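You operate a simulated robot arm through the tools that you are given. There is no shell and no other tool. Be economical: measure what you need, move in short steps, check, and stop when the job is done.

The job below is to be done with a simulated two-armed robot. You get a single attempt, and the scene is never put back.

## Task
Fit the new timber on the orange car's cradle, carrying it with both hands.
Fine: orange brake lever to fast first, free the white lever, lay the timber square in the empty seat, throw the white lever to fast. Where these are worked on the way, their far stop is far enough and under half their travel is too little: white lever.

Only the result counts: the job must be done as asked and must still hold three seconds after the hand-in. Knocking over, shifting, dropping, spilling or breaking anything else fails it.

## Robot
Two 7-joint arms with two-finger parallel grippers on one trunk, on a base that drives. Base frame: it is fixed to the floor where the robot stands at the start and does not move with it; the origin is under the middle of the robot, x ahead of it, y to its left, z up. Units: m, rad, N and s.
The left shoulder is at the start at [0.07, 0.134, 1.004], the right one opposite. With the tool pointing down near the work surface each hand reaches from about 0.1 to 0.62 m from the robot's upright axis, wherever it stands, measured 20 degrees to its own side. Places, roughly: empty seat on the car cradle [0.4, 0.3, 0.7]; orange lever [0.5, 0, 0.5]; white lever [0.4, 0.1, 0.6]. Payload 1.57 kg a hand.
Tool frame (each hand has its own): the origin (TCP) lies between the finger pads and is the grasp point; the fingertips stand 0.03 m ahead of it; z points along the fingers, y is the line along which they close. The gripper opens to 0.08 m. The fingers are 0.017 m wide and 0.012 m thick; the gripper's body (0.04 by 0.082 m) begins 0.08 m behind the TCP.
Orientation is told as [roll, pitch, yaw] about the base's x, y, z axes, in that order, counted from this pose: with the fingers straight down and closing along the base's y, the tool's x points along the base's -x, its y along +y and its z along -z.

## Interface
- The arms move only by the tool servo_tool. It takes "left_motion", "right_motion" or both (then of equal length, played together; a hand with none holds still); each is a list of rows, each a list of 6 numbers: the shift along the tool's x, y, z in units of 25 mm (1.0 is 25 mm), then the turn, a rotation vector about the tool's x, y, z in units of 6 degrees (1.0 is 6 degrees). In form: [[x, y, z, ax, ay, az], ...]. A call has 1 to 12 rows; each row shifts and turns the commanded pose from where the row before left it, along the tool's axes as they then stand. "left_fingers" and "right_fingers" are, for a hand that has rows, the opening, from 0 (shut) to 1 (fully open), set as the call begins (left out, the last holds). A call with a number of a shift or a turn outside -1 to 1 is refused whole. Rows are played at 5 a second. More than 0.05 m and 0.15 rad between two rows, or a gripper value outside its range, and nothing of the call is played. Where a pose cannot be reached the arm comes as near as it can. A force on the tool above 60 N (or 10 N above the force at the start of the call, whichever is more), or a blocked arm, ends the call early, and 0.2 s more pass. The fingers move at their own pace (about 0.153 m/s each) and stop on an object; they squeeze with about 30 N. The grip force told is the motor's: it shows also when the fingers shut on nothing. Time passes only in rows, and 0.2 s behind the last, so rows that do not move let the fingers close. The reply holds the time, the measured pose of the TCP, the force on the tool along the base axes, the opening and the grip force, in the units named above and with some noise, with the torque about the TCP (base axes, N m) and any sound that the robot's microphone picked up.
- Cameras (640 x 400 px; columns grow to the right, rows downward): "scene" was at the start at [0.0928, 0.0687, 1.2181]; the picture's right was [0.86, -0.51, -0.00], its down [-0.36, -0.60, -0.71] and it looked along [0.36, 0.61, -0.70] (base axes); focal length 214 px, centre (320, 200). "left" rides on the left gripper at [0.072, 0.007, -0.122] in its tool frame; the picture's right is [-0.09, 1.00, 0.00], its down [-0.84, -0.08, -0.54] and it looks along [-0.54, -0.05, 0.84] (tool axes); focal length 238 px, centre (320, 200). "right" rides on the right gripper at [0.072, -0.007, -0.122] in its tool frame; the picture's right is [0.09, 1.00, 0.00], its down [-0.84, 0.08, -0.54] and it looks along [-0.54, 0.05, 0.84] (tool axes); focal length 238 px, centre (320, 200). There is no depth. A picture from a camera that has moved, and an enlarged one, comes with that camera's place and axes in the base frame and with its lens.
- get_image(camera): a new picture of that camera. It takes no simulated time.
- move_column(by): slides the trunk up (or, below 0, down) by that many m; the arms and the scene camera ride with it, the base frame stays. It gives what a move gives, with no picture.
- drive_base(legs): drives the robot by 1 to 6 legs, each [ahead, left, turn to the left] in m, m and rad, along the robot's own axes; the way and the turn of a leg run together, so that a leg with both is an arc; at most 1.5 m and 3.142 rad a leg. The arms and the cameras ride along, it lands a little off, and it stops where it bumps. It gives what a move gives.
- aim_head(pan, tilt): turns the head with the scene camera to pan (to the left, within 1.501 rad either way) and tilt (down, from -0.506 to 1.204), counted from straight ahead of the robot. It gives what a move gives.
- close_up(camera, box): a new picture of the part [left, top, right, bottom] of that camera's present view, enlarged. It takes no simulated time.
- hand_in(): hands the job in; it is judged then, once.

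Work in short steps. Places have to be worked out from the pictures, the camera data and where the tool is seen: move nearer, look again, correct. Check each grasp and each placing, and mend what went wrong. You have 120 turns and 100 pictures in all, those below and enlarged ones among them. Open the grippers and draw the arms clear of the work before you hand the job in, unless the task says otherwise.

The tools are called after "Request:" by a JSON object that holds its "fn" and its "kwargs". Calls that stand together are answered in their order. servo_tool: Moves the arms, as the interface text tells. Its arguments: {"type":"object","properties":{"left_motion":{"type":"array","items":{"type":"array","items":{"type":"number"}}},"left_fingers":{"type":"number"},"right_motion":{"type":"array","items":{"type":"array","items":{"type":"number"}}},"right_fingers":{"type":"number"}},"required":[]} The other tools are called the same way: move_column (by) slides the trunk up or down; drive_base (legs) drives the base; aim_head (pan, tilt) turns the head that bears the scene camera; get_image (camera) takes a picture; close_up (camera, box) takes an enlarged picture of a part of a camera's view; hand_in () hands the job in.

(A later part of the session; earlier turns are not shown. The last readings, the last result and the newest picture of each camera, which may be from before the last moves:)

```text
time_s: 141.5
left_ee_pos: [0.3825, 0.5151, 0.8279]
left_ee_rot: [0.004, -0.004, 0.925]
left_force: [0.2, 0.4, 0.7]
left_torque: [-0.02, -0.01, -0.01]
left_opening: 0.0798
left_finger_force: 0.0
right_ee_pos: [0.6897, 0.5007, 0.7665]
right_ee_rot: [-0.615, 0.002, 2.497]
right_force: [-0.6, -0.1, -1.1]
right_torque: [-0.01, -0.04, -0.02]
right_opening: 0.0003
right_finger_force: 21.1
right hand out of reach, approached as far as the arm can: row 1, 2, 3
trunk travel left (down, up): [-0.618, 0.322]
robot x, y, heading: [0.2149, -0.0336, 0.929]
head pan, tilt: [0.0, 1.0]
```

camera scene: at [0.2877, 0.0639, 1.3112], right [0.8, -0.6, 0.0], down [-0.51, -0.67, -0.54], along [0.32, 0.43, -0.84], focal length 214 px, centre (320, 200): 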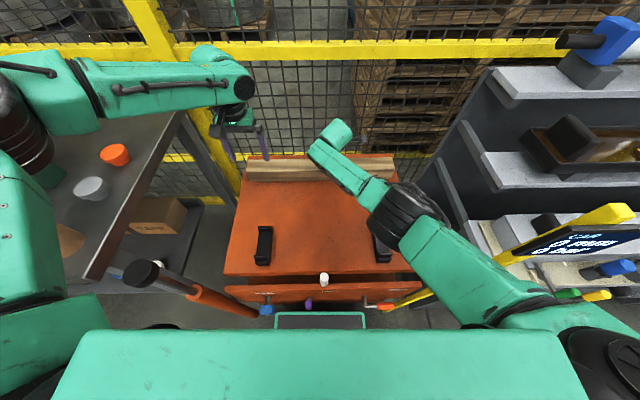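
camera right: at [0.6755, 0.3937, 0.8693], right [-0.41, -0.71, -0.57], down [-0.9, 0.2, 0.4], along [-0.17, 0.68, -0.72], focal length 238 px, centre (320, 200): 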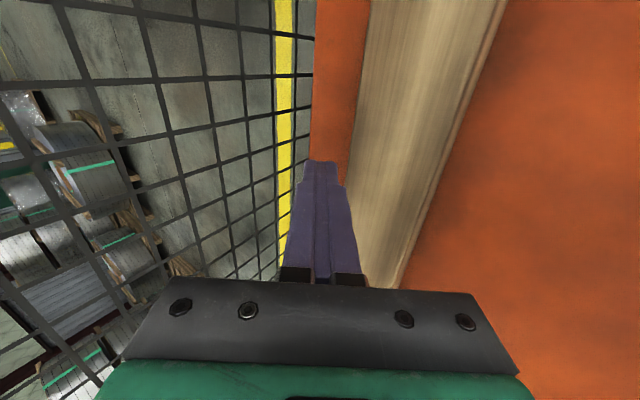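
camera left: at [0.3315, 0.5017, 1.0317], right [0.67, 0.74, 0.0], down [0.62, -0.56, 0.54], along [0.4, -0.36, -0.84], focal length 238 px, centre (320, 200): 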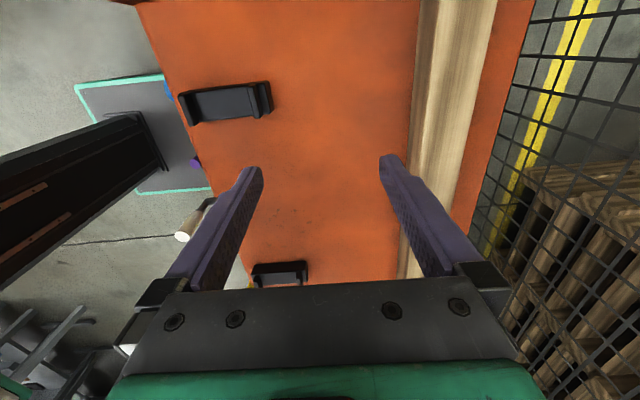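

The fingertips now reach f≈0.832, just past the back edge. I creep the base 0.025 m forward and lower the hand behind the timber.

Request:
{"fn": "drive_base", "kwargs": {"legs": [[0.025, 0, 0]]}}

Request:
{"fn": "servo_tool", "kwargs": {"right_motion": [[0, 0.38, 0.52, 0, 0, 0], [0, 0.38, 0.52, 0, 0, 0], [0, 0.38, 0.52, 0, 0, 0]]}}

Request:
{"fn": "get_image", "kwargs": {"camera": "right"}}

```text
time_s: 142.3
left_ee_pos: [0.3975, 0.5336, 0.8288]
left_ee_rot: [0.005, -0.008, 0.925]
left_force: [0.3, -0.5, -0.8]
left_torque: [0.0, 0.0, -0.01]
left_opening: 0.0801
left_finger_force: 0.0
right_ee_pos: [0.7035, 0.5192, 0.766]
right_ee_rot: [-0.614, 0.003, 2.497]
right_force: [-0.3, -1.1, -0.1]
right_torque: [0.0, 0.02, 0.02]
right_opening: 0.0
right_finger_force: 21.2
trunk travel left (down, up): [-0.618, 0.322]
robot x, y, heading: [0.2303, -0.0114, 0.927]
head pan, tilt: [0.0, 1.0]
```

```text
time_s: 143.1
left_ee_pos: [0.3968, 0.5359, 0.8273]
left_ee_rot: [0.003, -0.005, 0.926]
left_force: [-0.5, 0.1, -0.1]
left_torque: [-0.03, -0.02, 0.02]
left_opening: 0.0799
left_finger_force: 0.0
right_ee_pos: [0.7015, 0.5105, 0.7192]
right_ee_rot: [-0.614, 0.001, 2.501]
right_force: [-0.4, 0.2, -1.3]
right_torque: [0.0, -0.03, -0.02]
right_opening: 0.0
right_finger_force: 21.4
right hand out of reach, approached as far as the arm can: row 1, 3
trunk travel left (down, up): [-0.618, 0.322]
robot x, y, heading: [0.2313, -0.0095, 0.927]
head pan, tilt: [0.0, 1.0]
```

```text
22 pictures are left
camera right: at [0.7204, 0.4186, 0.8244], right [-0.41, -0.71, -0.57], down [-0.9, 0.2, 0.4], along [-0.17, 0.68, -0.72], focal length 238 px, centre (320, 200)
```

right: 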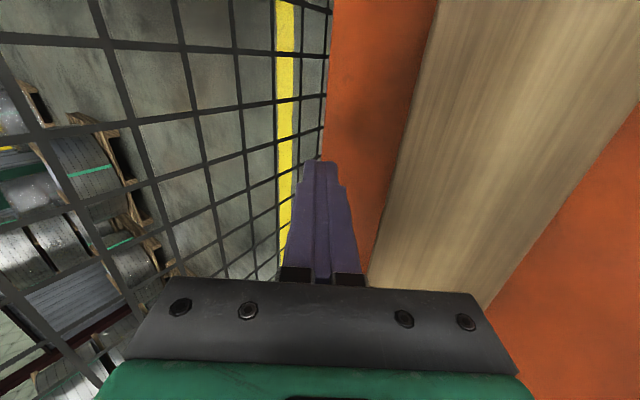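

The fingertip is behind the timber. I go 15 mm lower and pull toward me about 5 cm.

Request:
{"fn": "servo_tool", "kwargs": {"right_motion": [[-0.2, 0.3, 0.5, 0, 0, 0], [-0.2, 0.5, -0.3, 0, 0, 0], [0, 0.6, -0.4, 0, 0, 0], [0, 0.6, -0.4, 0, 0, 0], [0, 0.6, -0.4, 0, 0, 0]]}}

Request:
{"fn": "get_image", "kwargs": {"camera": "right"}}

```text
time_s: 143.9
left_ee_pos: [0.3975, 0.5356, 0.8293]
left_ee_rot: [0.004, -0.006, 0.926]
left_force: [0.6, -0.5, 0.9]
left_torque: [0.05, -0.04, 0.02]
left_opening: 0.0797
left_finger_force: 0.1
right_ee_pos: [0.6862, 0.4936, 0.7228]
right_ee_rot: [-0.642, 0.003, 2.494]
right_force: [1.9, 1.2, 3.4]
right_torque: [-0.24, 0.18, 0.03]
right_opening: 0.0
right_finger_force: 21.3
right hand out of reach, approached as far as the arm can: row 1
trunk travel left (down, up): [-0.618, 0.322]
robot x, y, heading: [0.2304, -0.0109, 0.925]
head pan, tilt: [0.0, 1.0]
stopped in row 4 (right hand): the force on the tool passed its limit (the readings are from after the stop); the commanded pose is now the measured one
```

```text
21 pictures are left
camera right: at [0.7032, 0.3998, 0.8246], right [-0.41, -0.69, -0.6], down [-0.9, 0.2, 0.39], along [-0.15, 0.69, -0.7], focal length 238 px, centre (320, 200)
```

right: 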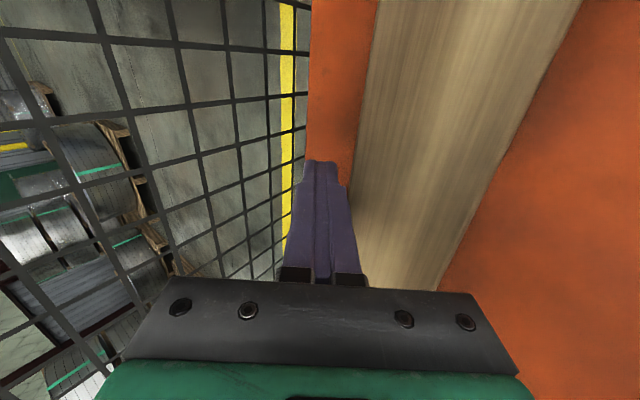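

The finger slipped up over the edge; it wasn't deep enough. I rise, go forward 3 cm and then deeper down behind the timber.

Request:
{"fn": "servo_tool", "kwargs": {"right_motion": [[0, -0.47, -0.65, 0, 0, 0], [0, -0.97, 0.71, 0, 0, 0], [0, -0.3, 0.2, 0, 0, 0], [0, 0.47, 0.65, 0, 0, 0], [0, 0.47, 0.65, 0, 0, 0], [0, 0.47, 0.65, 0, 0, 0]]}}

Request:
{"fn": "get_image", "kwargs": {"camera": "right"}}

```text
time_s: 145.3
left_ee_pos: [0.3972, 0.5363, 0.8282]
left_ee_rot: [0.004, -0.005, 0.926]
left_force: [-0.1, 0.3, 0.0]
left_torque: [0.0, 0.02, 0.02]
left_opening: 0.0801
left_finger_force: 0.0
right_ee_pos: [0.7036, 0.5061, 0.6954]
right_ee_rot: [-0.64, 0.003, 2.496]
right_force: [3.5, 6.0, 7.8]
right_torque: [-0.39, 0.2, 0.0]
right_opening: 0.0
right_finger_force: 21.7
right hand out of reach, approached as far as the arm can: row 3, 4, 5, 6
trunk travel left (down, up): [-0.618, 0.322]
robot x, y, heading: [0.2339, -0.0105, 0.928]
head pan, tilt: [0.0, 1.0]
```

```text
20 pictures are left
camera right: at [0.7203, 0.4121, 0.7976], right [-0.41, -0.69, -0.6], down [-0.9, 0.2, 0.39], along [-0.15, 0.69, -0.7], focal length 238 px, centre (320, 200)
```

right: 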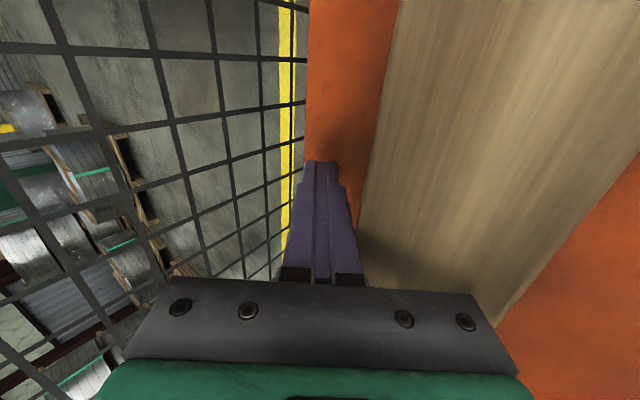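

The fingertip sits deeper (z≈0.67), bearing on the timber's back edge. I pull by rolling the base back 5 cm instead of using the stretched arm.

Request:
{"fn": "drive_base", "kwargs": {"legs": [[-0.05, 0, 0]]}}

Request:
{"fn": "get_image", "kwargs": {"camera": "right"}}

```text
time_s: 146.1
left_ee_pos: [0.391, 0.526, 0.8274]
left_ee_rot: [0.002, -0.005, 0.929]
left_force: [-0.4, 0.6, -0.3]
left_torque: [0.01, -0.02, -0.02]
left_opening: 0.0798
left_finger_force: 0.0
right_ee_pos: [0.7004, 0.5033, 0.7024]
right_ee_rot: [-0.665, 0.001, 2.5]
right_force: [0.9, 1.5, -0.6]
right_torque: [0.0, 0.02, 0.04]
right_opening: 0.0
right_finger_force: 21.4
trunk travel left (down, up): [-0.618, 0.322]
robot x, y, heading: [0.2228, -0.0176, 0.932]
head pan, tilt: [0.0, 1.0]
stopped in leg 1: the force on the tool passed its limit (the readings are from after the stop); the commanded pose is now the measured one
```

```text
19 pictures are left
camera right: at [0.7169, 0.4061, 0.804], right [-0.39, -0.68, -0.61], down [-0.91, 0.18, 0.38], along [-0.14, 0.71, -0.69], focal length 238 px, centre (320, 200)
```

right: 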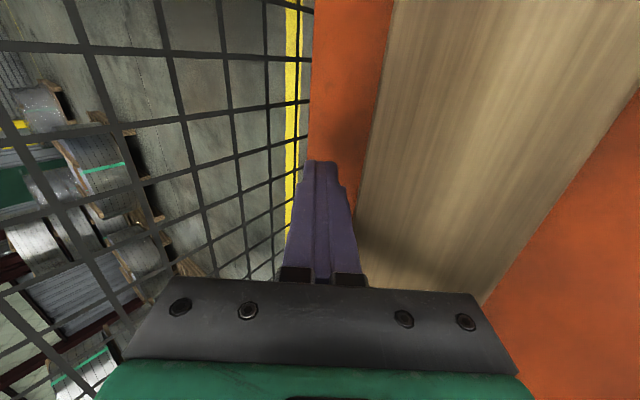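

Pulling jams because of the leaning finger, so sliding is no good. I free the right hand, raise the trunk, and back off to re-pose the left arm the way the right one got its low elbow (tilt, go low, retreat, level).

Request:
{"fn": "servo_tool", "kwargs": {"right_motion": [[0, -0.7, -0.75, 0, 0, 0], [0, -0.6, -0.8, 0, 0, 0], [0, -0.6, -0.8, 0, 0, 0], [0, -0.6, -0.8, 0, 0, 0], [0, -0.6, -0.8, 0, 0, 0]]}}

Request:
{"fn": "move_column", "kwargs": {"by": 0.25}}

Request:
{"fn": "drive_base", "kwargs": {"legs": [[-0.5, 0, 0]]}}

Request:
{"fn": "servo_tool", "kwargs": {"left_motion": [[0.5, 0, 0, 0, -1, 0], [0.5, 0, 0, 0, -1, 0], [0, 0, 0, 0, -1, 0], [0, 0, 0, 0, -1, 0], [0, 0, 0, 0, -1, 0], [0, 0, 0, 0, -1, 0], [0.6, 0, 0.8, 0, 0, 0], [0.6, 0, 0.8, 0, 0, 0], [0.6, 0, 0.8, 0, 0, 0], [0.6, 0, 0.8, 0, 0, 0], [0.6, 0, 0.8, 0, 0, 0], [0.6, 0, 0.8, 0, 0, 0]]}}

Request:
{"fn": "get_image", "kwargs": {"camera": "scene"}}

```text
time_s: 147.3
left_ee_pos: [0.3899, 0.5255, 0.8283]
left_ee_rot: [0.005, -0.007, 0.927]
left_force: [-0.1, 0.7, -0.2]
left_torque: [-0.04, 0.01, 0.0]
left_opening: 0.0801
left_finger_force: 0.1
right_ee_pos: [0.6841, 0.5195, 0.7733]
right_ee_rot: [-0.669, 0.003, 2.502]
right_force: [-0.5, -0.3, -0.2]
right_torque: [-0.04, 0.03, -0.02]
right_opening: 0.0
right_finger_force: 21.4
right hand out of reach, approached as far as the arm can: row 2, 3, 4, 5
trunk travel left (down, up): [-0.618, 0.322]
robot x, y, heading: [0.2201, -0.0151, 0.928]
head pan, tilt: [0.0, 1.0]
```

```text
time_s: 149.8
left_ee_pos: [0.3913, 0.5257, 1.0783]
left_ee_rot: [0.004, -0.006, 0.927]
left_force: [0.2, -0.5, -0.3]
left_torque: [0.04, -0.01, 0.0]
left_opening: 0.0801
left_finger_force: 0.1
right_ee_pos: [0.683, 0.5184, 1.0231]
right_ee_rot: [-0.668, 0.0, 2.502]
right_force: [-1.3, -0.8, 0.6]
right_torque: [-0.02, 0.02, 0.04]
right_opening: 0.0002
right_finger_force: 21.7
trunk travel left (down, up): [-0.868, 0.072]
robot x, y, heading: [0.2196, -0.0197, 0.93]
head pan, tilt: [0.0, 1.0]
```

```text
time_s: 152.8
left_ee_pos: [0.0931, 0.1265, 1.0774]
left_ee_rot: [0.005, -0.005, 0.927]
left_force: [0.2, 0.2, -0.2]
left_torque: [-0.01, 0.03, 0.01]
left_opening: 0.0802
left_finger_force: 0.2
right_ee_pos: [0.3839, 0.1194, 1.022]
right_ee_rot: [-0.666, 0.003, 2.5]
right_force: [0.0, 0.4, -0.1]
right_torque: [0.02, 0.01, 0.02]
right_opening: 0.0001
right_finger_force: 20.8
trunk travel left (down, up): [-0.868, 0.072]
robot x, y, heading: [-0.0718, -0.418, 0.923]
head pan, tilt: [0.0, 1.0]
```

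```text
time_s: 155.4
left_ee_pos: [0.0658, 0.1047, 0.9426]
left_ee_rot: [0.0, -0.632, 0.922]
left_force: [0.4, 0.8, -0.7]
left_torque: [0.0, -0.01, -0.03]
left_opening: 0.0802
left_finger_force: 0.0
left hand out of reach, approached as far as the arm can: row 12
right_ee_pos: [0.384, 0.1191, 1.0238]
right_ee_rot: [-0.669, 0.002, 2.499]
right_force: [-0.7, 0.4, 0.8]
right_torque: [0.02, -0.03, 0.01]
right_opening: 0.0
right_finger_force: 21.6
trunk travel left (down, up): [-0.868, 0.072]
robot x, y, heading: [-0.0777, -0.422, 0.922]
head pan, tilt: [0.0, 1.0]
```

```text
18 pictures are left
camera scene: at [-0.0043, -0.3242, 1.4912], right [0.8, -0.6, 0.0], down [-0.51, -0.67, -0.54], along [0.33, 0.43, -0.84], focal length 214 px, centre (320, 200)
```

scene: 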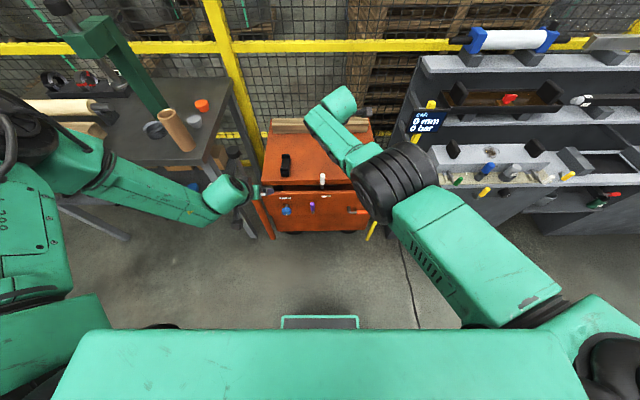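

The left upper arm points up and out (elbow-up posture), unlike the right. I stretch the left hand far out to its side and low, where the elbow must drop, in the free space left of the base.

Request:
{"fn": "servo_tool", "kwargs": {"left_motion": [[0, 0.8, -0.5, 0, 1, 0], [0, 0.8, -0.5, 0, 1, 0], [0, 1, 0, 0, 1, 0], [0, 1, 0, 0, 1, 0], [0, 1, 0, 0, 1, 0], [0.5, 1, 0, 0, 1, 0], [0.8, 1, 0, 0, 0, 0], [0.8, 1, 0, 0, 0, 0], [0.8, 1, 0, 0, 0, 0], [0.8, 1, 0, 0, 0, 0], [0.8, 1, 0, 0, 0, 0], [0.8, 1, 0, 0, 0, 0]]}}

Request:
{"fn": "servo_tool", "kwargs": {"left_motion": [[0, 1, 0.5, 0, 0, 0], [0, 1, 0.5, 0, 0, 0], [0, 0.5, 1, 0, 0, 0], [0, 0.5, 1, 0, 0, 0], [0, 0, 1, 0, 0, 0], [0, 0, 1, 0, 0, 0], [0, 0, 1, 0, 0, 0], [0, 0, 1, 0, 0, 0], [0, 0, 1, 0, 0, 0], [0, 0, 1, 0, 0, 0]]}}

```text
time_s: 158.0
left_ee_pos: [-0.2554, 0.1622, 0.9639]
left_ee_rot: [0.003, -0.006, 0.923]
left_force: [0.3, -0.8, -0.4]
left_torque: [-0.03, -0.01, 0.01]
left_opening: 0.0799
left_finger_force: 0.0
right_ee_pos: [0.3835, 0.1178, 1.0237]
right_ee_rot: [-0.67, 0.003, 2.499]
right_force: [-0.3, 0.2, -0.1]
right_torque: [-0.01, 0.0, -0.03]
right_opening: 0.0001
right_finger_force: 21.6
trunk travel left (down, up): [-0.868, 0.072]
robot x, y, heading: [-0.0758, -0.4191, 0.928]
head pan, tilt: [0.0, 1.0]
```

```text
time_s: 160.2
left_ee_pos: [-0.3057, 0.1868, 0.7664]
left_ee_rot: [0.003, -0.004, 0.922]
left_force: [0.6, -0.6, -0.3]
left_torque: [0.04, 0.02, 0.01]
left_opening: 0.0799
left_finger_force: 0.1
left hand out of reach, approached as far as the arm can: row 8, 9, 10
right_ee_pos: [0.3842, 0.1192, 1.024]
right_ee_rot: [-0.668, 0.002, 2.499]
right_force: [0.4, -0.6, 0.2]
right_torque: [0.01, 0.04, -0.01]
right_opening: 0.0001
right_finger_force: 21.3
trunk travel left (down, up): [-0.868, 0.072]
robot x, y, heading: [-0.0763, -0.425, 0.927]
head pan, tilt: [0.0, 1.0]
```

It reaches 0.53 m below the shoulder there. Now I swing the hand in at that low height toward the front.

Request:
{"fn": "servo_tool", "kwargs": {"left_motion": [[0, -1, 0, 0, 0, 0], [-0.3, -1, 0, 0, 0, 0], [-0.3, -1, 0, 0, 0, 0], [-0.3, -1, 0, 0, 0, 0], [-0.4, -1, 0, 0, 0, 0], [-0.4, -1, 0, 0, 0, 0], [-0.4, -1, 0, 0, 0, 0], [-0.4, -1, 0, 0, 0, 0], [-0.4, -1, 0, 0, 0, 0], [-0.4, -1, 0, 0, 0, 0], [-0.4, -1, 0, 0, 0, 0], [-0.4, -1, 0, 0, 0, 0]]}}

Request:
{"fn": "get_image", "kwargs": {"camera": "scene"}}

```text
time_s: 162.8
left_ee_pos: [-0.103, 0.1535, 0.7818]
left_ee_rot: [-0.003, -0.084, 0.844]
left_force: [0.4, 0.2, 0.8]
left_torque: [0.03, 0.0, 0.03]
left_opening: 0.0798
left_finger_force: 0.1
left hand out of reach, approached as far as the arm can: row 1, 2, 3, 4, 5, 6, 7
right_ee_pos: [0.3844, 0.1184, 1.0235]
right_ee_rot: [-0.668, 0.002, 2.499]
right_force: [0.1, 0.7, -0.4]
right_torque: [0.01, -0.02, -0.01]
right_opening: 0.0
right_finger_force: 21.0
trunk travel left (down, up): [-0.868, 0.072]
robot x, y, heading: [-0.0771, -0.4164, 0.928]
head pan, tilt: [0.0, 1.0]
```

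```text
17 pictures are left
camera scene: at [-0.0028, -0.3247, 1.4912], right [0.8, -0.6, 0.0], down [-0.51, -0.67, -0.54], along [0.32, 0.43, -0.84], focal length 214 px, centre (320, 200)
```

scene: 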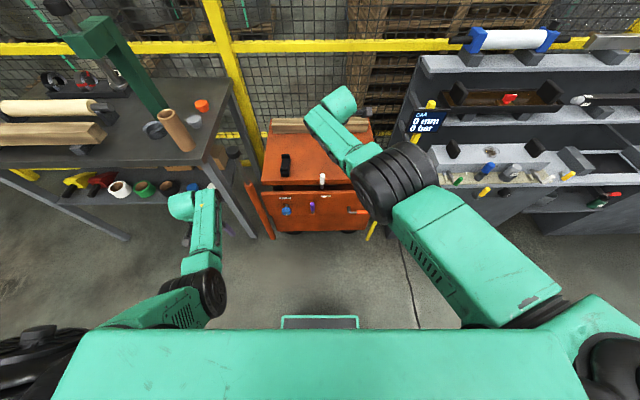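

The left arm has flipped to the low-elbow posture. I raise it and bring it in front, then start turning it for the grip.

Request:
{"fn": "servo_tool", "kwargs": {"left_motion": [[0, 0, -1, 0, 0.8, -0.7], [0, 0, -1, 0, 0, 0], [-0.4, -1, -1, 0, 0, 0], [-0.4, -1, -1, 0, 0, 0], [-0.4, -1, -1, 0, 0, 0], [-0.4, -1, -0.5, 0, 0, 0], [-0.4, -1, 0, 0, 0, 0], [-0.4, -1, 0, 0, 0, 0], [-0.4, -1, 0, 0, 0, 0], [-0.4, -1, 0, 0, 0, 0], [-0.4, -1, 0, 0, 0, 0], [-0.4, -0.5, 0, 0, 0, 0]]}}

Request:
{"fn": "servo_tool", "kwargs": {"left_motion": [[0, 0, 0, 0, 0, 1], [0, 0, 0, 0, 0, 1], [0, 0, 0, 0, 0, 1], [0, 0, 0, 0, 0, 1], [0, 0, 0, 0, 0, 1], [0, 0, 0, 0, 0, 1], [0, 0, 0, 0, 0, 1], [0, 0, 0, 0, 0, 1], [0, 0, 0, 0, 0, 1], [0, 0, 0, 0, 0, 1], [0, 0, 0, 0, 0, 1], [0, 0, 0, 0, 0, 1]], "right_motion": [[0, 0, 0, -1, 0, 0], [0, 0, 0, -1, 0, 0], [0, 0, 0, -1, 0, 0], [0, 0, 0, -1, 0, 0], [0, 0, 0, -1, 0, 0], [0, 0, 0, -1, 0, 0], [0, 0, 0, 0, 0, 0], [0, 0, 0, 0, 0, 0], [0, 0, 0, 0, 0, 0], [0, 0, 0, 0, 0, 0], [0, 0, 0, 0, 0, 0], [0, 0, 0, 0, 0, 0]], "right_fingers": 1}}

Request:
{"fn": "get_image", "kwargs": {"camera": "scene"}}

```text
time_s: 165.4
left_ee_pos: [0.146, 0.0889, 0.9202]
left_ee_rot: [-0.006, -0.001, 0.917]
left_force: [0.5, 0.1, 0.0]
left_torque: [-0.01, 0.0, -0.01]
left_opening: 0.0802
left_finger_force: 0.2
right_ee_pos: [0.385, 0.1189, 1.0229]
right_ee_rot: [-0.669, 0.003, 2.5]
right_force: [-0.5, -0.4, -0.2]
right_torque: [-0.01, -0.03, -0.01]
right_opening: 0.0
right_finger_force: 21.5
trunk travel left (down, up): [-0.868, 0.072]
robot x, y, heading: [-0.0772, -0.4229, 0.925]
head pan, tilt: [0.0, 1.0]
```

```text
time_s: 168.0
left_ee_pos: [0.1451, 0.0878, 0.9202]
left_ee_rot: [-0.002, -0.008, -0.341]
left_force: [-0.8, -0.8, 0.3]
left_torque: [-0.01, 0.0, 0.0]
left_opening: 0.08
left_finger_force: 0.0
right_ee_pos: [0.346, 0.0426, 1.0802]
right_ee_rot: [-0.146, 0.001, 2.5]
right_force: [-0.4, -0.3, 0.1]
right_torque: [-0.04, 0.02, 0.02]
right_opening: 0.0798
right_finger_force: 0.0
right hand out of reach, approached as far as the arm can: row 1, 2, 3, 4, 5, 6
trunk travel left (down, up): [-0.868, 0.072]
robot x, y, heading: [-0.0761, -0.4195, 0.926]
head pan, tilt: [0.0, 1.0]
```

```text
16 pictures are left
camera scene: at [-0.0033, -0.3242, 1.4912], right [0.8, -0.6, 0.0], down [-0.51, -0.67, -0.54], along [0.32, 0.43, -0.84], focal length 214 px, centre (320, 200)
```

scene: 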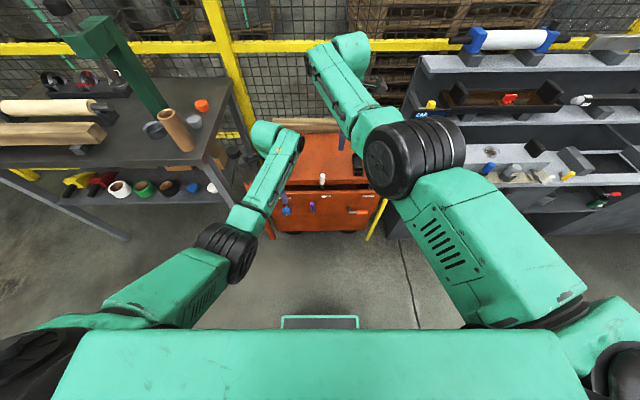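

Left arm is good now. I set both hands mirror-symmetric (±0.115 m), fingers fore-and-aft, and test their forward reach here in free space.

Request:
{"fn": "servo_tool", "kwargs": {"left_motion": [[-0.1, 0, 0, 0, 0, 1], [-0.1, 0, 0, 0, 0, 1], [-0.1, 0, 0, 0, 0, 0.9], [-0.1, 0, 0.1, 0, 0, 0], [-0.1, 0, 0.1, 0, 0, 0], [0, 0, 0.1, 0, 0, 0], [0, 0, 0, 0, 0, 0], [0, 1, 0, 0, 0, 0], [0, 1, 0, 0, 0, 0], [0, 1, 0, 0, 0, 0]], "right_motion": [[0.35, 0.45, 1, -0.7, 0, 0], [0.35, 0.45, 1, -0.7, 0, 0], [0.35, 0.45, 1, 0, 0, 0], [0.35, 0.45, 1, 0, 0, 0], [0.35, 0.45, 1, 0, 0, 0], [0.35, 0.45, 1, 0, 0, 0], [0.1, 0.4, 0.8, 0, 0, 0], [0, -1, 0, 0, 0, 0], [0, -1, 0, 0, 0, 0], [0, -1, 0, 0, 0, 0]], "left_fingers": 1, "right_fingers": 1}}

```text
time_s: 170.2
left_ee_pos: [0.179, 0.1158, 0.9135]
left_ee_rot: [0.004, -0.006, -0.644]
left_force: [-0.6, 0.5, 0.1]
left_torque: [-0.02, -0.04, -0.01]
left_opening: 0.08
left_finger_force: 0.0
left hand out of reach, approached as far as the arm can: row 9, 10
right_ee_pos: [0.369, -0.0001, 1.0069]
right_ee_rot: [-0.005, 0.002, 2.501]
right_force: [0.0, 0.5, 0.1]
right_torque: [-0.02, 0.0, -0.01]
right_opening: 0.0801
right_finger_force: 0.0
right hand out of reach, approached as far as the arm can: row 2, 4, 5, 6, 7, 8, 9, 10
trunk travel left (down, up): [-0.868, 0.072]
robot x, y, heading: [-0.0767, -0.4182, 0.926]
head pan, tilt: [0.0, 1.0]
```

Reach peaks near 0.60 m ahead at about 0.25 m below the shoulder. I raise both hands relative to the trunk, add an 8° forward tilt, and test again.

Request:
{"fn": "servo_tool", "kwargs": {"left_motion": [[0, 0, -1, 0, 0, 0], [0, 0, -1, 0, 0, 0], [0, 0, -1, 0, 0, 0], [0, 0, -1, 0, 0, 0], [0, 0, -1, -0.65, 0, 0], [0, 0, -0.2, -0.65, 0, 0], [0, 1, 0, 0, 0, 0], [0, 1, 0, 0, 0, 0], [0, 1, 0, 0, 0, 0]], "right_motion": [[0.1, 0.3, -0.5, 0, 0, 0], [0.1, 0.3, -0.5, 0, 0, 0], [0.1, 0, -0.4, 0, 0, 0], [0, 0, 0, 0, 0, 0], [0, 0, 0, 0.65, 0, 0], [0, 0, 0, 0.65, 0, 0], [0, -1, 0, 0, 0, 0], [0, -1, 0, 0, 0, 0], [0, -1, 0, 0, 0, 0]]}}

```text
time_s: 172.2
left_ee_pos: [0.2099, 0.1548, 1.0511]
left_ee_rot: [0.14, -0.007, -0.642]
left_force: [-0.1, 0.1, 0.6]
left_torque: [0.04, 0.03, 0.04]
left_opening: 0.08
left_finger_force: 0.1
left hand out of reach, approached as far as the arm can: row 9
right_ee_pos: [0.4095, 0.0113, 1.0555]
right_ee_rot: [-0.137, 0.002, 2.497]
right_force: [0.6, -0.4, 0.0]
right_torque: [0.04, 0.0, 0.0]
right_opening: 0.0801
right_finger_force: 0.0
right hand out of reach, approached as far as the arm can: row 1, 8, 9
trunk travel left (down, up): [-0.868, 0.072]
robot x, y, heading: [-0.0732, -0.4184, 0.93]
head pan, tilt: [0.0, 1.0]
```

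Both hands now reach 0.63 m ahead, level and 0.245 m apart. I drive forward 0.46 m with the trunk high, then lower and look.

Request:
{"fn": "drive_base", "kwargs": {"legs": [[0.3, 0, 0], [0.17, 0, 0]]}}

Request:
{"fn": "move_column", "kwargs": {"by": -0.22}}

Request:
{"fn": "get_image", "kwargs": {"camera": "right"}}

Request:
{"fn": "get_image", "kwargs": {"camera": "left"}}

```text
time_s: 175.3
left_ee_pos: [0.49, 0.5301, 1.0526]
left_ee_rot: [0.139, -0.007, -0.641]
left_force: [-0.4, -0.5, -1.1]
left_torque: [0.05, -0.04, 0.0]
left_opening: 0.08
left_finger_force: 0.1
right_ee_pos: [0.6867, 0.3887, 1.0568]
right_ee_rot: [-0.138, 0.003, 2.501]
right_force: [0.4, -0.2, 0.0]
right_torque: [0.0, 0.01, -0.03]
right_opening: 0.08
right_finger_force: 0.1
trunk travel left (down, up): [-0.868, 0.072]
robot x, y, heading: [0.2056, -0.0453, 0.932]
head pan, tilt: [0.0, 1.0]
```

```text
time_s: 177.6
left_ee_pos: [0.489, 0.532, 0.8306]
left_ee_rot: [0.138, -0.007, -0.641]
left_force: [-0.8, 0.0, 0.1]
left_torque: [0.03, -0.03, 0.01]
left_opening: 0.08
left_finger_force: 0.0
right_ee_pos: [0.6891, 0.3918, 0.8349]
right_ee_rot: [-0.135, 0.001, 2.5]
right_force: [-0.2, -0.3, -0.2]
right_torque: [0.03, 0.01, -0.03]
right_opening: 0.0797
right_finger_force: 0.1
trunk travel left (down, up): [-0.648, 0.292]
robot x, y, heading: [0.2047, -0.0429, 0.93]
head pan, tilt: [0.0, 1.0]
```

```text
15 pictures are left
camera right: at [0.7413, 0.3428, 0.9575], right [-0.52, -0.85, -0.13], down [-0.76, 0.38, 0.53], along [-0.39, 0.37, -0.84], focal length 238 px, centre (320, 200)
```

right: 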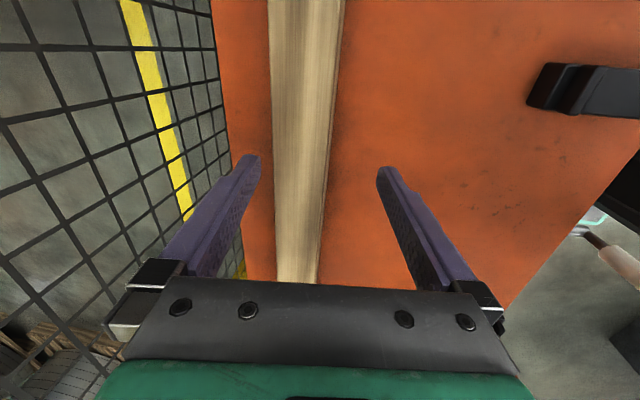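

```text
14 pictures are left
camera left: at [0.4252, 0.5686, 0.9523], right [0.66, 0.74, 0.14], down [0.58, -0.62, 0.53], along [0.48, -0.27, -0.84], focal length 238 px, centre (320, 200)
```

left: 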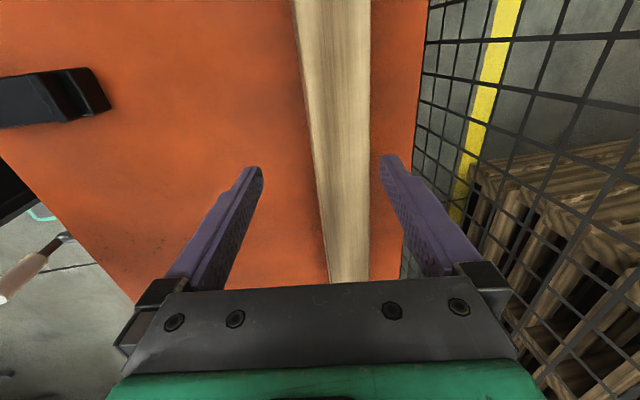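

The timber lies between both finger pairs; its centre is at f≈0.765, about 0.04 m further ahead of the hands. I drive 0.042 m forward and check alignment.

Request:
{"fn": "drive_base", "kwargs": {"legs": [[0.042, 0, 0]]}}

Request:
{"fn": "move_column", "kwargs": {"by": -0.07}}

Request:
{"fn": "get_image", "kwargs": {"camera": "right"}}

Request:
{"fn": "get_image", "kwargs": {"camera": "left"}}

```text
time_s: 178.5
left_ee_pos: [0.5153, 0.566, 0.8318]
left_ee_rot: [0.136, -0.008, -0.64]
left_force: [0.4, -0.1, -0.4]
left_torque: [0.0, 0.0, 0.02]
left_opening: 0.08
left_finger_force: 0.2
right_ee_pos: [0.7133, 0.4241, 0.8361]
right_ee_rot: [-0.134, 0.001, 2.504]
right_force: [0.2, -0.5, 0.6]
right_torque: [-0.03, 0.01, 0.0]
right_opening: 0.0799
right_finger_force: 0.1
trunk travel left (down, up): [-0.648, 0.292]
robot x, y, heading: [0.2263, -0.0097, 0.929]
head pan, tilt: [0.0, 1.0]
```

```text
time_s: 179.6
left_ee_pos: [0.5149, 0.5669, 0.7604]
left_ee_rot: [0.139, -0.007, -0.64]
left_force: [-0.6, 0.7, -0.4]
left_torque: [0.03, -0.02, 0.0]
left_opening: 0.0798
left_finger_force: 0.0
right_ee_pos: [0.7134, 0.4246, 0.7658]
right_ee_rot: [-0.136, 0.001, 2.503]
right_force: [0.8, 0.4, -1.0]
right_torque: [-0.03, -0.01, 0.0]
right_opening: 0.08
right_finger_force: 0.1
trunk travel left (down, up): [-0.578, 0.362]
robot x, y, heading: [0.2305, -0.0085, 0.933]
head pan, tilt: [0.0, 1.0]
```

```text
13 pictures are left
camera right: at [0.7663, 0.3769, 0.8876], right [-0.51, -0.85, -0.13], down [-0.76, 0.38, 0.53], along [-0.39, 0.37, -0.84], focal length 238 px, centre (320, 200)
```

right: 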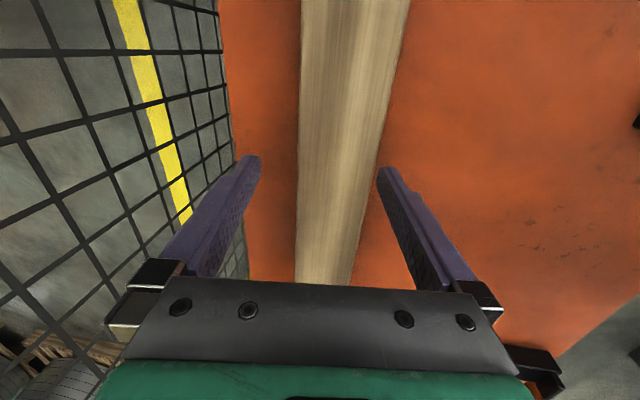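

```text
12 pictures are left
camera left: at [0.4503, 0.6025, 0.8824], right [0.66, 0.74, 0.14], down [0.58, -0.62, 0.53], along [0.48, -0.27, -0.84], focal length 238 px, centre (320, 200)
```

left: 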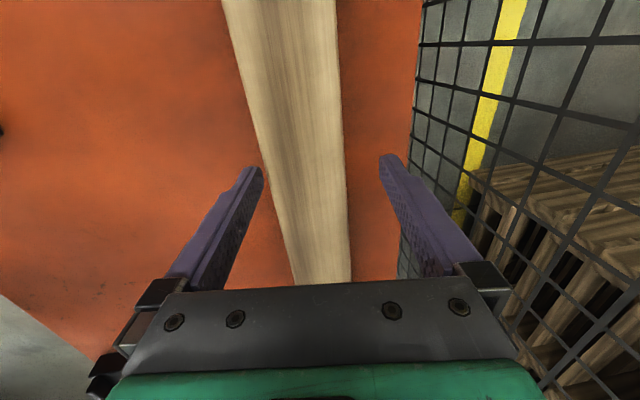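

Deck height re-evaluates to ≈0.667 and the timber spans about f 0.72–0.80 (centre 0.76), top ≈0.72. I halve the tilt and recentre both hands (left 4 mm, right 10 mm back), then check.

Request:
{"fn": "servo_tool", "kwargs": {"left_motion": [[0, -0.18, 0, 0.35, 0, 0], [0, 0, 0, 0.35, 0, 0], [0, 0, 0, 0, 0, 0]], "right_motion": [[0, 0.39, 0, -0.35, 0, 0], [0, 0, 0.1, -0.35, 0, 0], [0, 0, 0.1, 0, 0, 0]]}}

```text
time_s: 180.4
left_ee_pos: [0.5128, 0.5635, 0.7599]
left_ee_rot: [0.101, -0.007, -0.642]
left_force: [0.0, -0.2, -0.4]
left_torque: [-0.01, 0.01, -0.03]
left_opening: 0.0799
left_finger_force: 0.1
right_ee_pos: [0.697, 0.4348, 0.7744]
right_ee_rot: [-0.123, -0.005, 2.558]
right_force: [0.4, -0.6, 0.4]
right_torque: [0.02, -0.04, -0.01]
right_opening: 0.0799
right_finger_force: 0.1
right hand out of reach, approached as far as the arm can: row 2, 3
trunk travel left (down, up): [-0.578, 0.362]
robot x, y, heading: [0.2303, -0.0108, 0.934]
head pan, tilt: [0.0, 1.0]
```

The left is centred; the right drifted a little (yaw 0.06, limit). I correct its yaw and bring it 8 mm back.

Request:
{"fn": "servo_tool", "kwargs": {"right_motion": [[0, 0.4, 0, 0, 0, 0.3], [0, 0.1, 0.15, 0, 0, 0.3], [0, 0, 0.1, 0, 0, 0]]}}

Request:
{"fn": "get_image", "kwargs": {"camera": "right"}}

```text
time_s: 181.2
left_ee_pos: [0.5128, 0.5631, 0.7593]
left_ee_rot: [0.101, -0.007, -0.64]
left_force: [-0.6, 0.9, 0.1]
left_torque: [0.0, 0.0, 0.01]
left_opening: 0.0798
left_finger_force: 0.0
right_ee_pos: [0.7012, 0.4078, 0.7511]
right_ee_rot: [-0.062, -0.001, 2.437]
right_force: [0.0, 0.4, 0.4]
right_torque: [-0.01, -0.03, -0.04]
right_opening: 0.08
right_finger_force: 0.1
trunk travel left (down, up): [-0.578, 0.362]
robot x, y, heading: [0.2302, -0.0105, 0.936]
head pan, tilt: [0.0, 1.0]
```

```text
11 pictures are left
camera right: at [0.7568, 0.3635, 0.8741], right [-0.57, -0.82, -0.06], down [-0.71, 0.46, 0.54], along [-0.41, 0.35, -0.84], focal length 238 px, centre (320, 200)
```

right: 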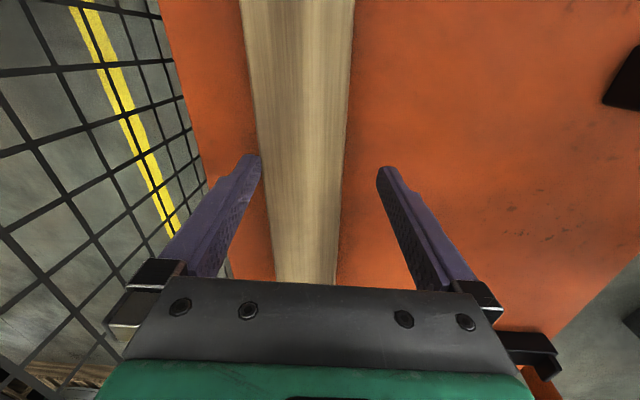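

The right overshot slightly back (f 0.747, yaw −0.06). I correct: yaw back, 1 cm forward, 8 mm up.

Request:
{"fn": "servo_tool", "kwargs": {"right_motion": [[0, -0.2, -0.15, 0.1, 0, -0.3], [0, -0.2, -0.15, 0.1, 0, -0.3], [0, 0, 0, 0, 0, 0]]}}

```text
time_s: 182.0
left_ee_pos: [0.5124, 0.5625, 0.7594]
left_ee_rot: [0.102, -0.009, -0.64]
left_force: [-0.1, 0.4, -0.7]
left_torque: [-0.02, 0.0, -0.03]
left_opening: 0.0799
left_finger_force: 0.0
right_ee_pos: [0.7065, 0.4158, 0.7596]
right_ee_rot: [-0.083, 0.005, 2.504]
right_force: [0.3, -0.4, 0.0]
right_torque: [-0.01, 0.0, -0.02]
right_opening: 0.08
right_finger_force: 0.0
trunk travel left (down, up): [-0.578, 0.362]
robot x, y, heading: [0.2321, -0.0047, 0.933]
head pan, tilt: [0.0, 1.0]
```

Both hands are now centred at f≈0.757 and level at z 0.759. I lower the trunk 0.04 m in search of contact.

Request:
{"fn": "move_column", "kwargs": {"by": -0.04}}

Request:
{"fn": "get_image", "kwargs": {"camera": "right"}}

Request:
{"fn": "get_image", "kwargs": {"camera": "left"}}

```text
time_s: 182.8
left_ee_pos: [0.5123, 0.5631, 0.7188]
left_ee_rot: [0.101, -0.007, -0.639]
left_force: [0.2, 0.0, 1.0]
left_torque: [0.0, -0.01, 0.0]
left_opening: 0.0801
left_finger_force: 0.1
right_ee_pos: [0.7067, 0.4155, 0.7199]
right_ee_rot: [-0.083, 0.003, 2.503]
right_force: [-0.6, -1.0, 1.5]
right_torque: [0.02, 0.03, 0.04]
right_opening: 0.0801
right_finger_force: 0.1
trunk travel left (down, up): [-0.538, 0.402]
robot x, y, heading: [0.2309, -0.0094, 0.928]
head pan, tilt: [0.0, 1.0]
```

```text
10 pictures are left
camera right: at [0.7627, 0.3722, 0.8429], right [-0.52, -0.85, -0.08], down [-0.75, 0.4, 0.53], along [-0.42, 0.34, -0.84], focal length 238 px, centre (320, 200)
```

right: 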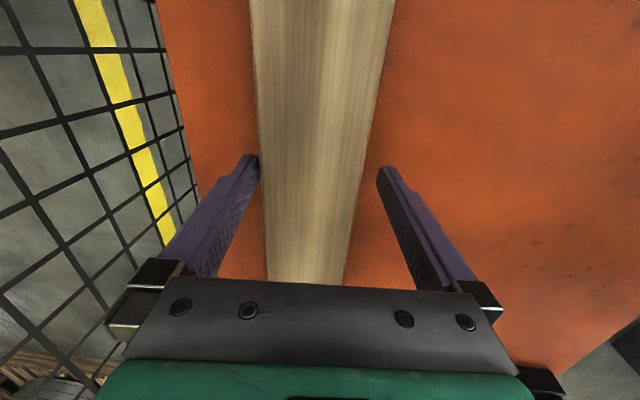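

```text
9 pictures are left
camera left: at [0.4499, 0.6024, 0.8422], right [0.67, 0.74, 0.1], down [0.59, -0.6, 0.54], along [0.46, -0.3, -0.84], focal length 238 px, centre (320, 200)
```

left: 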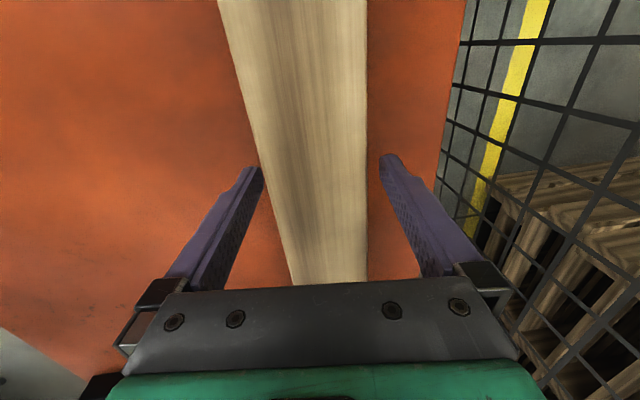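

No contact yet and the timber fits between the fingers. I lower 0.013 m more and close both grippers.

Request:
{"fn": "move_column", "kwargs": {"by": -0.013}}

Request:
{"fn": "servo_tool", "kwargs": {"left_motion": [[0, 0, 0, 0, 0, 0], [0, 0, 0, 0, 0, 0], [0, 0, 0, 0, 0, 0], [0, 0, 0, 0, 0, 0]], "right_motion": [[0, 0, 0, 0, 0, 0], [0, 0, 0, 0, 0, 0], [0, 0, 0, 0, 0, 0], [0, 0, 0, 0, 0, 0]], "left_fingers": 0, "right_fingers": 0}}

```text
time_s: 183.4
left_ee_pos: [0.5116, 0.5628, 0.7064]
left_ee_rot: [0.101, -0.007, -0.641]
left_force: [0.3, 0.3, -0.1]
left_torque: [-0.02, -0.01, 0.0]
left_opening: 0.08
left_finger_force: 0.1
right_ee_pos: [0.7068, 0.4152, 0.7073]
right_ee_rot: [-0.082, 0.001, 2.503]
right_force: [0.0, -0.5, -0.6]
right_torque: [0.02, 0.01, 0.02]
right_opening: 0.0801
right_finger_force: 0.0
trunk travel left (down, up): [-0.525, 0.415]
robot x, y, heading: [0.2307, -0.0033, 0.93]
head pan, tilt: [0.0, 1.0]
```

```text
time_s: 184.0
left_ee_pos: [0.5099, 0.5631, 0.7054]
left_ee_rot: [0.084, -0.003, -0.637]
left_force: [4.6, 0.8, 4.9]
left_torque: [-0.93, 1.56, 0.29]
left_opening: 0.0634
left_finger_force: 45.1
right_ee_pos: [0.7106, 0.4202, 0.7072]
right_ee_rot: [-0.097, 0.001, 2.504]
right_force: [5.2, 5.6, 0.7]
right_torque: [-1.16, 1.61, 0.45]
right_opening: 0.0635
right_finger_force: 45.0
trunk travel left (down, up): [-0.525, 0.415]
robot x, y, heading: [0.2328, -0.0054, 0.926]
head pan, tilt: [0.0, 1.0]
stopped in row 2 (right hand): the force on the tool passed its limit (the readings are from after the stop); the commanded pose is now the measured one
```

Both grippers hold the timber (0.0635 m wide). I lift 0.1 m with the trunk and check the forces.

Request:
{"fn": "move_column", "kwargs": {"by": 0.1}}

Request:
{"fn": "get_image", "kwargs": {"camera": "scene"}}

```text
time_s: 184.8
left_ee_pos: [0.5096, 0.5633, 0.7339]
left_ee_rot: [0.043, -0.008, -0.63]
left_force: [10.6, 8.5, -15.7]
left_torque: [-0.45, -0.1, 0.53]
left_opening: 0.0605
left_finger_force: 44.8
right_ee_pos: [0.7093, 0.4186, 0.7357]
right_ee_rot: [-0.055, 0.001, 2.501]
right_force: [11.9, 15.0, -22.3]
right_torque: [0.14, 0.9, 0.88]
right_opening: 0.0603
right_finger_force: 45.3
trunk travel left (down, up): [-0.571, 0.369]
robot x, y, heading: [0.2298, -0.0092, 0.935]
head pan, tilt: [0.0, 1.0]
stopped: the force on the tool passed its limit (the readings are from after the stop); the commanded pose is now the measured one
```

```text
8 pictures are left
camera scene: at [0.3125, 0.0968, 1.1944], right [0.8, -0.6, 0.0], down [-0.51, -0.68, -0.53], along [0.31, 0.43, -0.85], focal length 214 px, centre (320, 200)
```

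scene: 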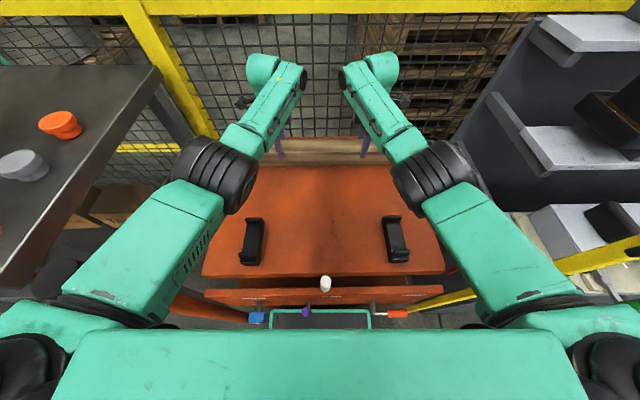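

The lift stopped early on force after ~28 mm (hands pulled down 16–22 N). I check with the left camera whether the timber is off the deck.

Request:
{"fn": "get_image", "kwargs": {"camera": "left"}}

Request:
{"fn": "servo_tool", "kwargs": {"left_motion": [[0, 0, 0, 0, 0, 0], [0, 0, 0, 0, 0, 0]], "right_motion": [[0, 0, 0, 0, 0, 0], [0, 0, 0, 0, 0, 0]]}}

```text
7 pictures are left
camera left: at [0.4512, 0.6075, 0.8564], right [0.66, 0.75, 0.04], down [0.61, -0.57, 0.54], along [0.43, -0.33, -0.84], focal length 238 px, centre (320, 200)
```

left: 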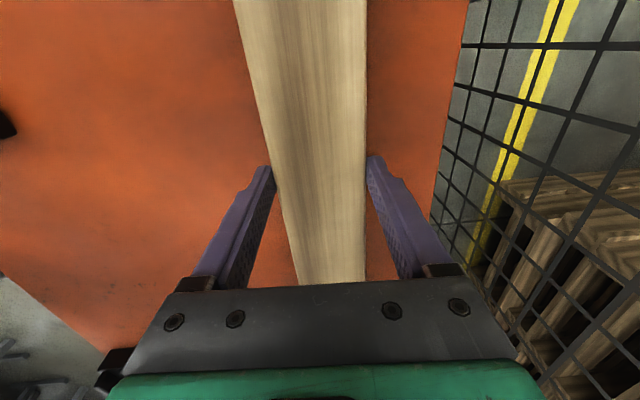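

```text
time_s: 185.4
left_ee_pos: [0.5096, 0.5625, 0.7339]
left_ee_rot: [0.044, -0.006, -0.633]
left_force: [8.0, 9.4, -10.8]
left_torque: [-1.4, -0.18, 1.38]
left_opening: 0.0603
left_finger_force: 45.3
right_ee_pos: [0.711, 0.4193, 0.737]
right_ee_rot: [-0.056, 0.001, 2.501]
right_force: [14.5, 19.8, -22.7]
right_torque: [-0.24, 1.08, 0.92]
right_opening: 0.0604
right_finger_force: 44.8
trunk travel left (down, up): [-0.571, 0.369]
robot x, y, heading: [0.2299, -0.0091, 0.932]
head pan, tilt: [0.0, 1.0]
```

The timber is still on the deck: the pads slid up its sides (static pull 33 N down, 36 N forward strain). I open, move the base 1 cm closer to relax the arms, go down again to the deck and regrip with the now flusher tilt.

Request:
{"fn": "servo_tool", "kwargs": {"left_motion": [[0, 0, 0, 0, 0, 0], [0, 0, 0, 0, 0, 0]], "right_motion": [[0, 0, 0, 0, 0, 0], [0, 0, 0, 0, 0, 0]], "left_fingers": 1, "right_fingers": 1}}

Request:
{"fn": "drive_base", "kwargs": {"legs": [[0.01, 0, 0]]}}

```text
time_s: 186.0
left_ee_pos: [0.503, 0.5547, 0.7473]
left_ee_rot: [0.065, -0.003, -0.634]
left_force: [-3.6, -2.8, 16.7]
left_torque: [0.5, -0.25, -0.06]
left_opening: 0.0767
left_finger_force: 0.1
right_ee_pos: [0.7034, 0.4087, 0.7487]
right_ee_rot: [-0.071, 0.003, 2.5]
right_force: [-0.2, 0.8, -0.3]
right_torque: [-0.01, -0.05, -0.01]
right_opening: 0.0799
right_finger_force: 0.1
trunk travel left (down, up): [-0.571, 0.369]
robot x, y, heading: [0.2235, -0.0124, 0.93]
head pan, tilt: [0.0, 1.0]
```

```text
time_s: 186.7
left_ee_pos: [0.5091, 0.5624, 0.7433]
left_ee_rot: [0.06, -0.004, -0.632]
left_force: [-0.5, -0.4, -0.1]
left_torque: [0.02, -0.02, 0.02]
left_opening: 0.0799
left_finger_force: 0.2
right_ee_pos: [0.7108, 0.4187, 0.7451]
right_ee_rot: [-0.07, 0.004, 2.501]
right_force: [0.1, -0.1, -0.4]
right_torque: [0.01, 0.0, -0.02]
right_opening: 0.0801
right_finger_force: 0.0
trunk travel left (down, up): [-0.571, 0.369]
robot x, y, heading: [0.2382, 0.0013, 0.934]
head pan, tilt: [0.0, 1.0]
```

Now both hands sit relaxed over the timber's centre (f 0.756 / 0.7615). I lower to z≈0.701 and close again.

Request:
{"fn": "move_column", "kwargs": {"by": -0.043}}

Request:
{"fn": "servo_tool", "kwargs": {"left_motion": [[0, 0, 0, 0, 0, 0], [0, 0, 0, 0, 0, 0], [0, 0, 0, 0, 0, 0], [0, 0, 0, 0, 0, 0]], "right_motion": [[0, 0, 0, 0, 0, 0], [0, 0, 0, 0, 0, 0], [0, 0, 0, 0, 0, 0], [0, 0, 0, 0, 0, 0]], "left_fingers": 0, "right_fingers": 0}}

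```text
time_s: 187.6
left_ee_pos: [0.5095, 0.5644, 0.6993]
left_ee_rot: [0.058, -0.006, -0.634]
left_force: [0.8, 0.6, 0.8]
left_torque: [0.03, 0.01, 0.01]
left_opening: 0.0799
left_finger_force: 0.1
right_ee_pos: [0.711, 0.4193, 0.7026]
right_ee_rot: [-0.068, 0.004, 2.501]
right_force: [0.4, -0.4, 0.0]
right_torque: [-0.01, 0.03, 0.02]
right_opening: 0.0801
right_finger_force: 0.2
trunk travel left (down, up): [-0.528, 0.412]
robot x, y, heading: [0.2345, -0.0044, 0.934]
head pan, tilt: [0.0, 1.0]
```

```text
time_s: 188.6
left_ee_pos: [0.5094, 0.5644, 0.6984]
left_ee_rot: [0.056, -0.005, -0.631]
left_force: [-0.2, -0.5, 7.4]
left_torque: [-2.37, 1.69, 0.59]
left_opening: 0.0624
left_finger_force: 44.7
right_ee_pos: [0.711, 0.4193, 0.7016]
right_ee_rot: [-0.067, 0.003, 2.501]
right_force: [2.8, 2.2, 5.2]
right_torque: [-2.03, 1.73, 0.69]
right_opening: 0.063
right_finger_force: 44.8
trunk travel left (down, up): [-0.528, 0.412]
robot x, y, heading: [0.2377, 0.002, 0.938]
head pan, tilt: [0.0, 1.0]
```

Both grip without strain now, but there's a tilting torque from the remaining 3–4°. I straighten both tools to vertical while gripping.

Request:
{"fn": "servo_tool", "kwargs": {"left_motion": [[0, 0, 0, 0.18, 0, 0], [0, 0, 0, 0.18, 0, 0], [0, 0, 0, 0.18, 0, 0], [0, 0, 0, 0, 0, 0]], "right_motion": [[0, 0, 0, -0.2, 0, 0], [0, 0, 0, -0.2, 0, 0], [0, 0, 0, -0.24, 0, 0], [0, 0, 0, 0, 0, 0]]}}

```text
time_s: 189.6
left_ee_pos: [0.51, 0.5659, 0.6996]
left_ee_rot: [0.004, -0.007, -0.635]
left_force: [10.8, 19.1, -6.8]
left_torque: [0.19, 0.1, 0.77]
left_opening: 0.0601
left_finger_force: 44.8
left hand out of reach, approached as far as the arm can: row 1, 2, 3
right_ee_pos: [0.7109, 0.4185, 0.7009]
right_ee_rot: [-0.009, 0.009, 2.502]
right_force: [21.8, 30.5, 27.6]
right_torque: [-1.19, -0.44, 1.28]
right_opening: 0.0605
right_finger_force: 45.2
right hand out of reach, approached as far as the arm can: row 3
trunk travel left (down, up): [-0.528, 0.412]
robot x, y, heading: [0.236, 0.0012, 0.933]
head pan, tilt: [0.0, 1.0]
```

The pads are flush now (0.060 m). I lift in small steps; the arms' backward pull will relax once the timber leaves the deck.

Request:
{"fn": "move_column", "kwargs": {"by": 0.03}}

Request:
{"fn": "move_column", "kwargs": {"by": 0.03}}

Request:
{"fn": "get_image", "kwargs": {"camera": "left"}}

```text
time_s: 190.3
left_ee_pos: [0.5103, 0.5632, 0.7186]
left_ee_rot: [-0.023, -0.006, -0.633]
left_force: [-5.5, -5.1, -40.6]
left_torque: [1.09, -0.87, 0.79]
left_opening: 0.0606
left_finger_force: 44.7
right_ee_pos: [0.7126, 0.4199, 0.7206]
right_ee_rot: [0.015, 0.001, 2.499]
right_force: [8.1, 12.2, -41.3]
right_torque: [1.18, -0.73, 0.82]
right_opening: 0.0606
right_finger_force: 45.1
trunk travel left (down, up): [-0.558, 0.382]
robot x, y, heading: [0.2397, -0.0018, 0.933]
head pan, tilt: [0.0, 1.0]
```

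```text
time_s: 191.1
left_ee_pos: [0.5061, 0.5545, 0.7722]
left_ee_rot: [0.017, -0.004, -0.639]
left_force: [-0.9, -0.6, 1.4]
left_torque: [0.11, -0.04, 0.02]
left_opening: 0.0002
left_finger_force: 21.5
right_ee_pos: [0.7049, 0.4096, 0.7715]
right_ee_rot: [-0.012, 0.007, 2.499]
right_force: [-0.6, -0.6, -0.5]
right_torque: [0.08, -0.1, 0.03]
right_opening: 0.0
right_finger_force: 21.3
trunk travel left (down, up): [-0.588, 0.352]
robot x, y, heading: [0.2339, 0.0003, 0.928]
head pan, tilt: [0.0, 1.0]
```

```text
6 pictures are left
camera left: at [0.4498, 0.6015, 0.8951], right [0.67, 0.74, 0.02], down [0.62, -0.57, 0.54], along [0.42, -0.35, -0.84], focal length 238 px, centre (320, 200)
```

left: 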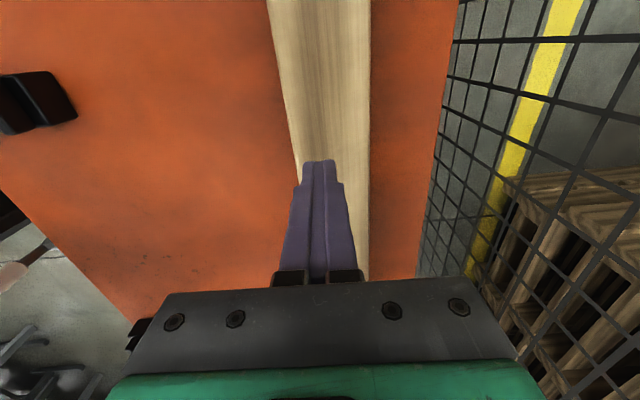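

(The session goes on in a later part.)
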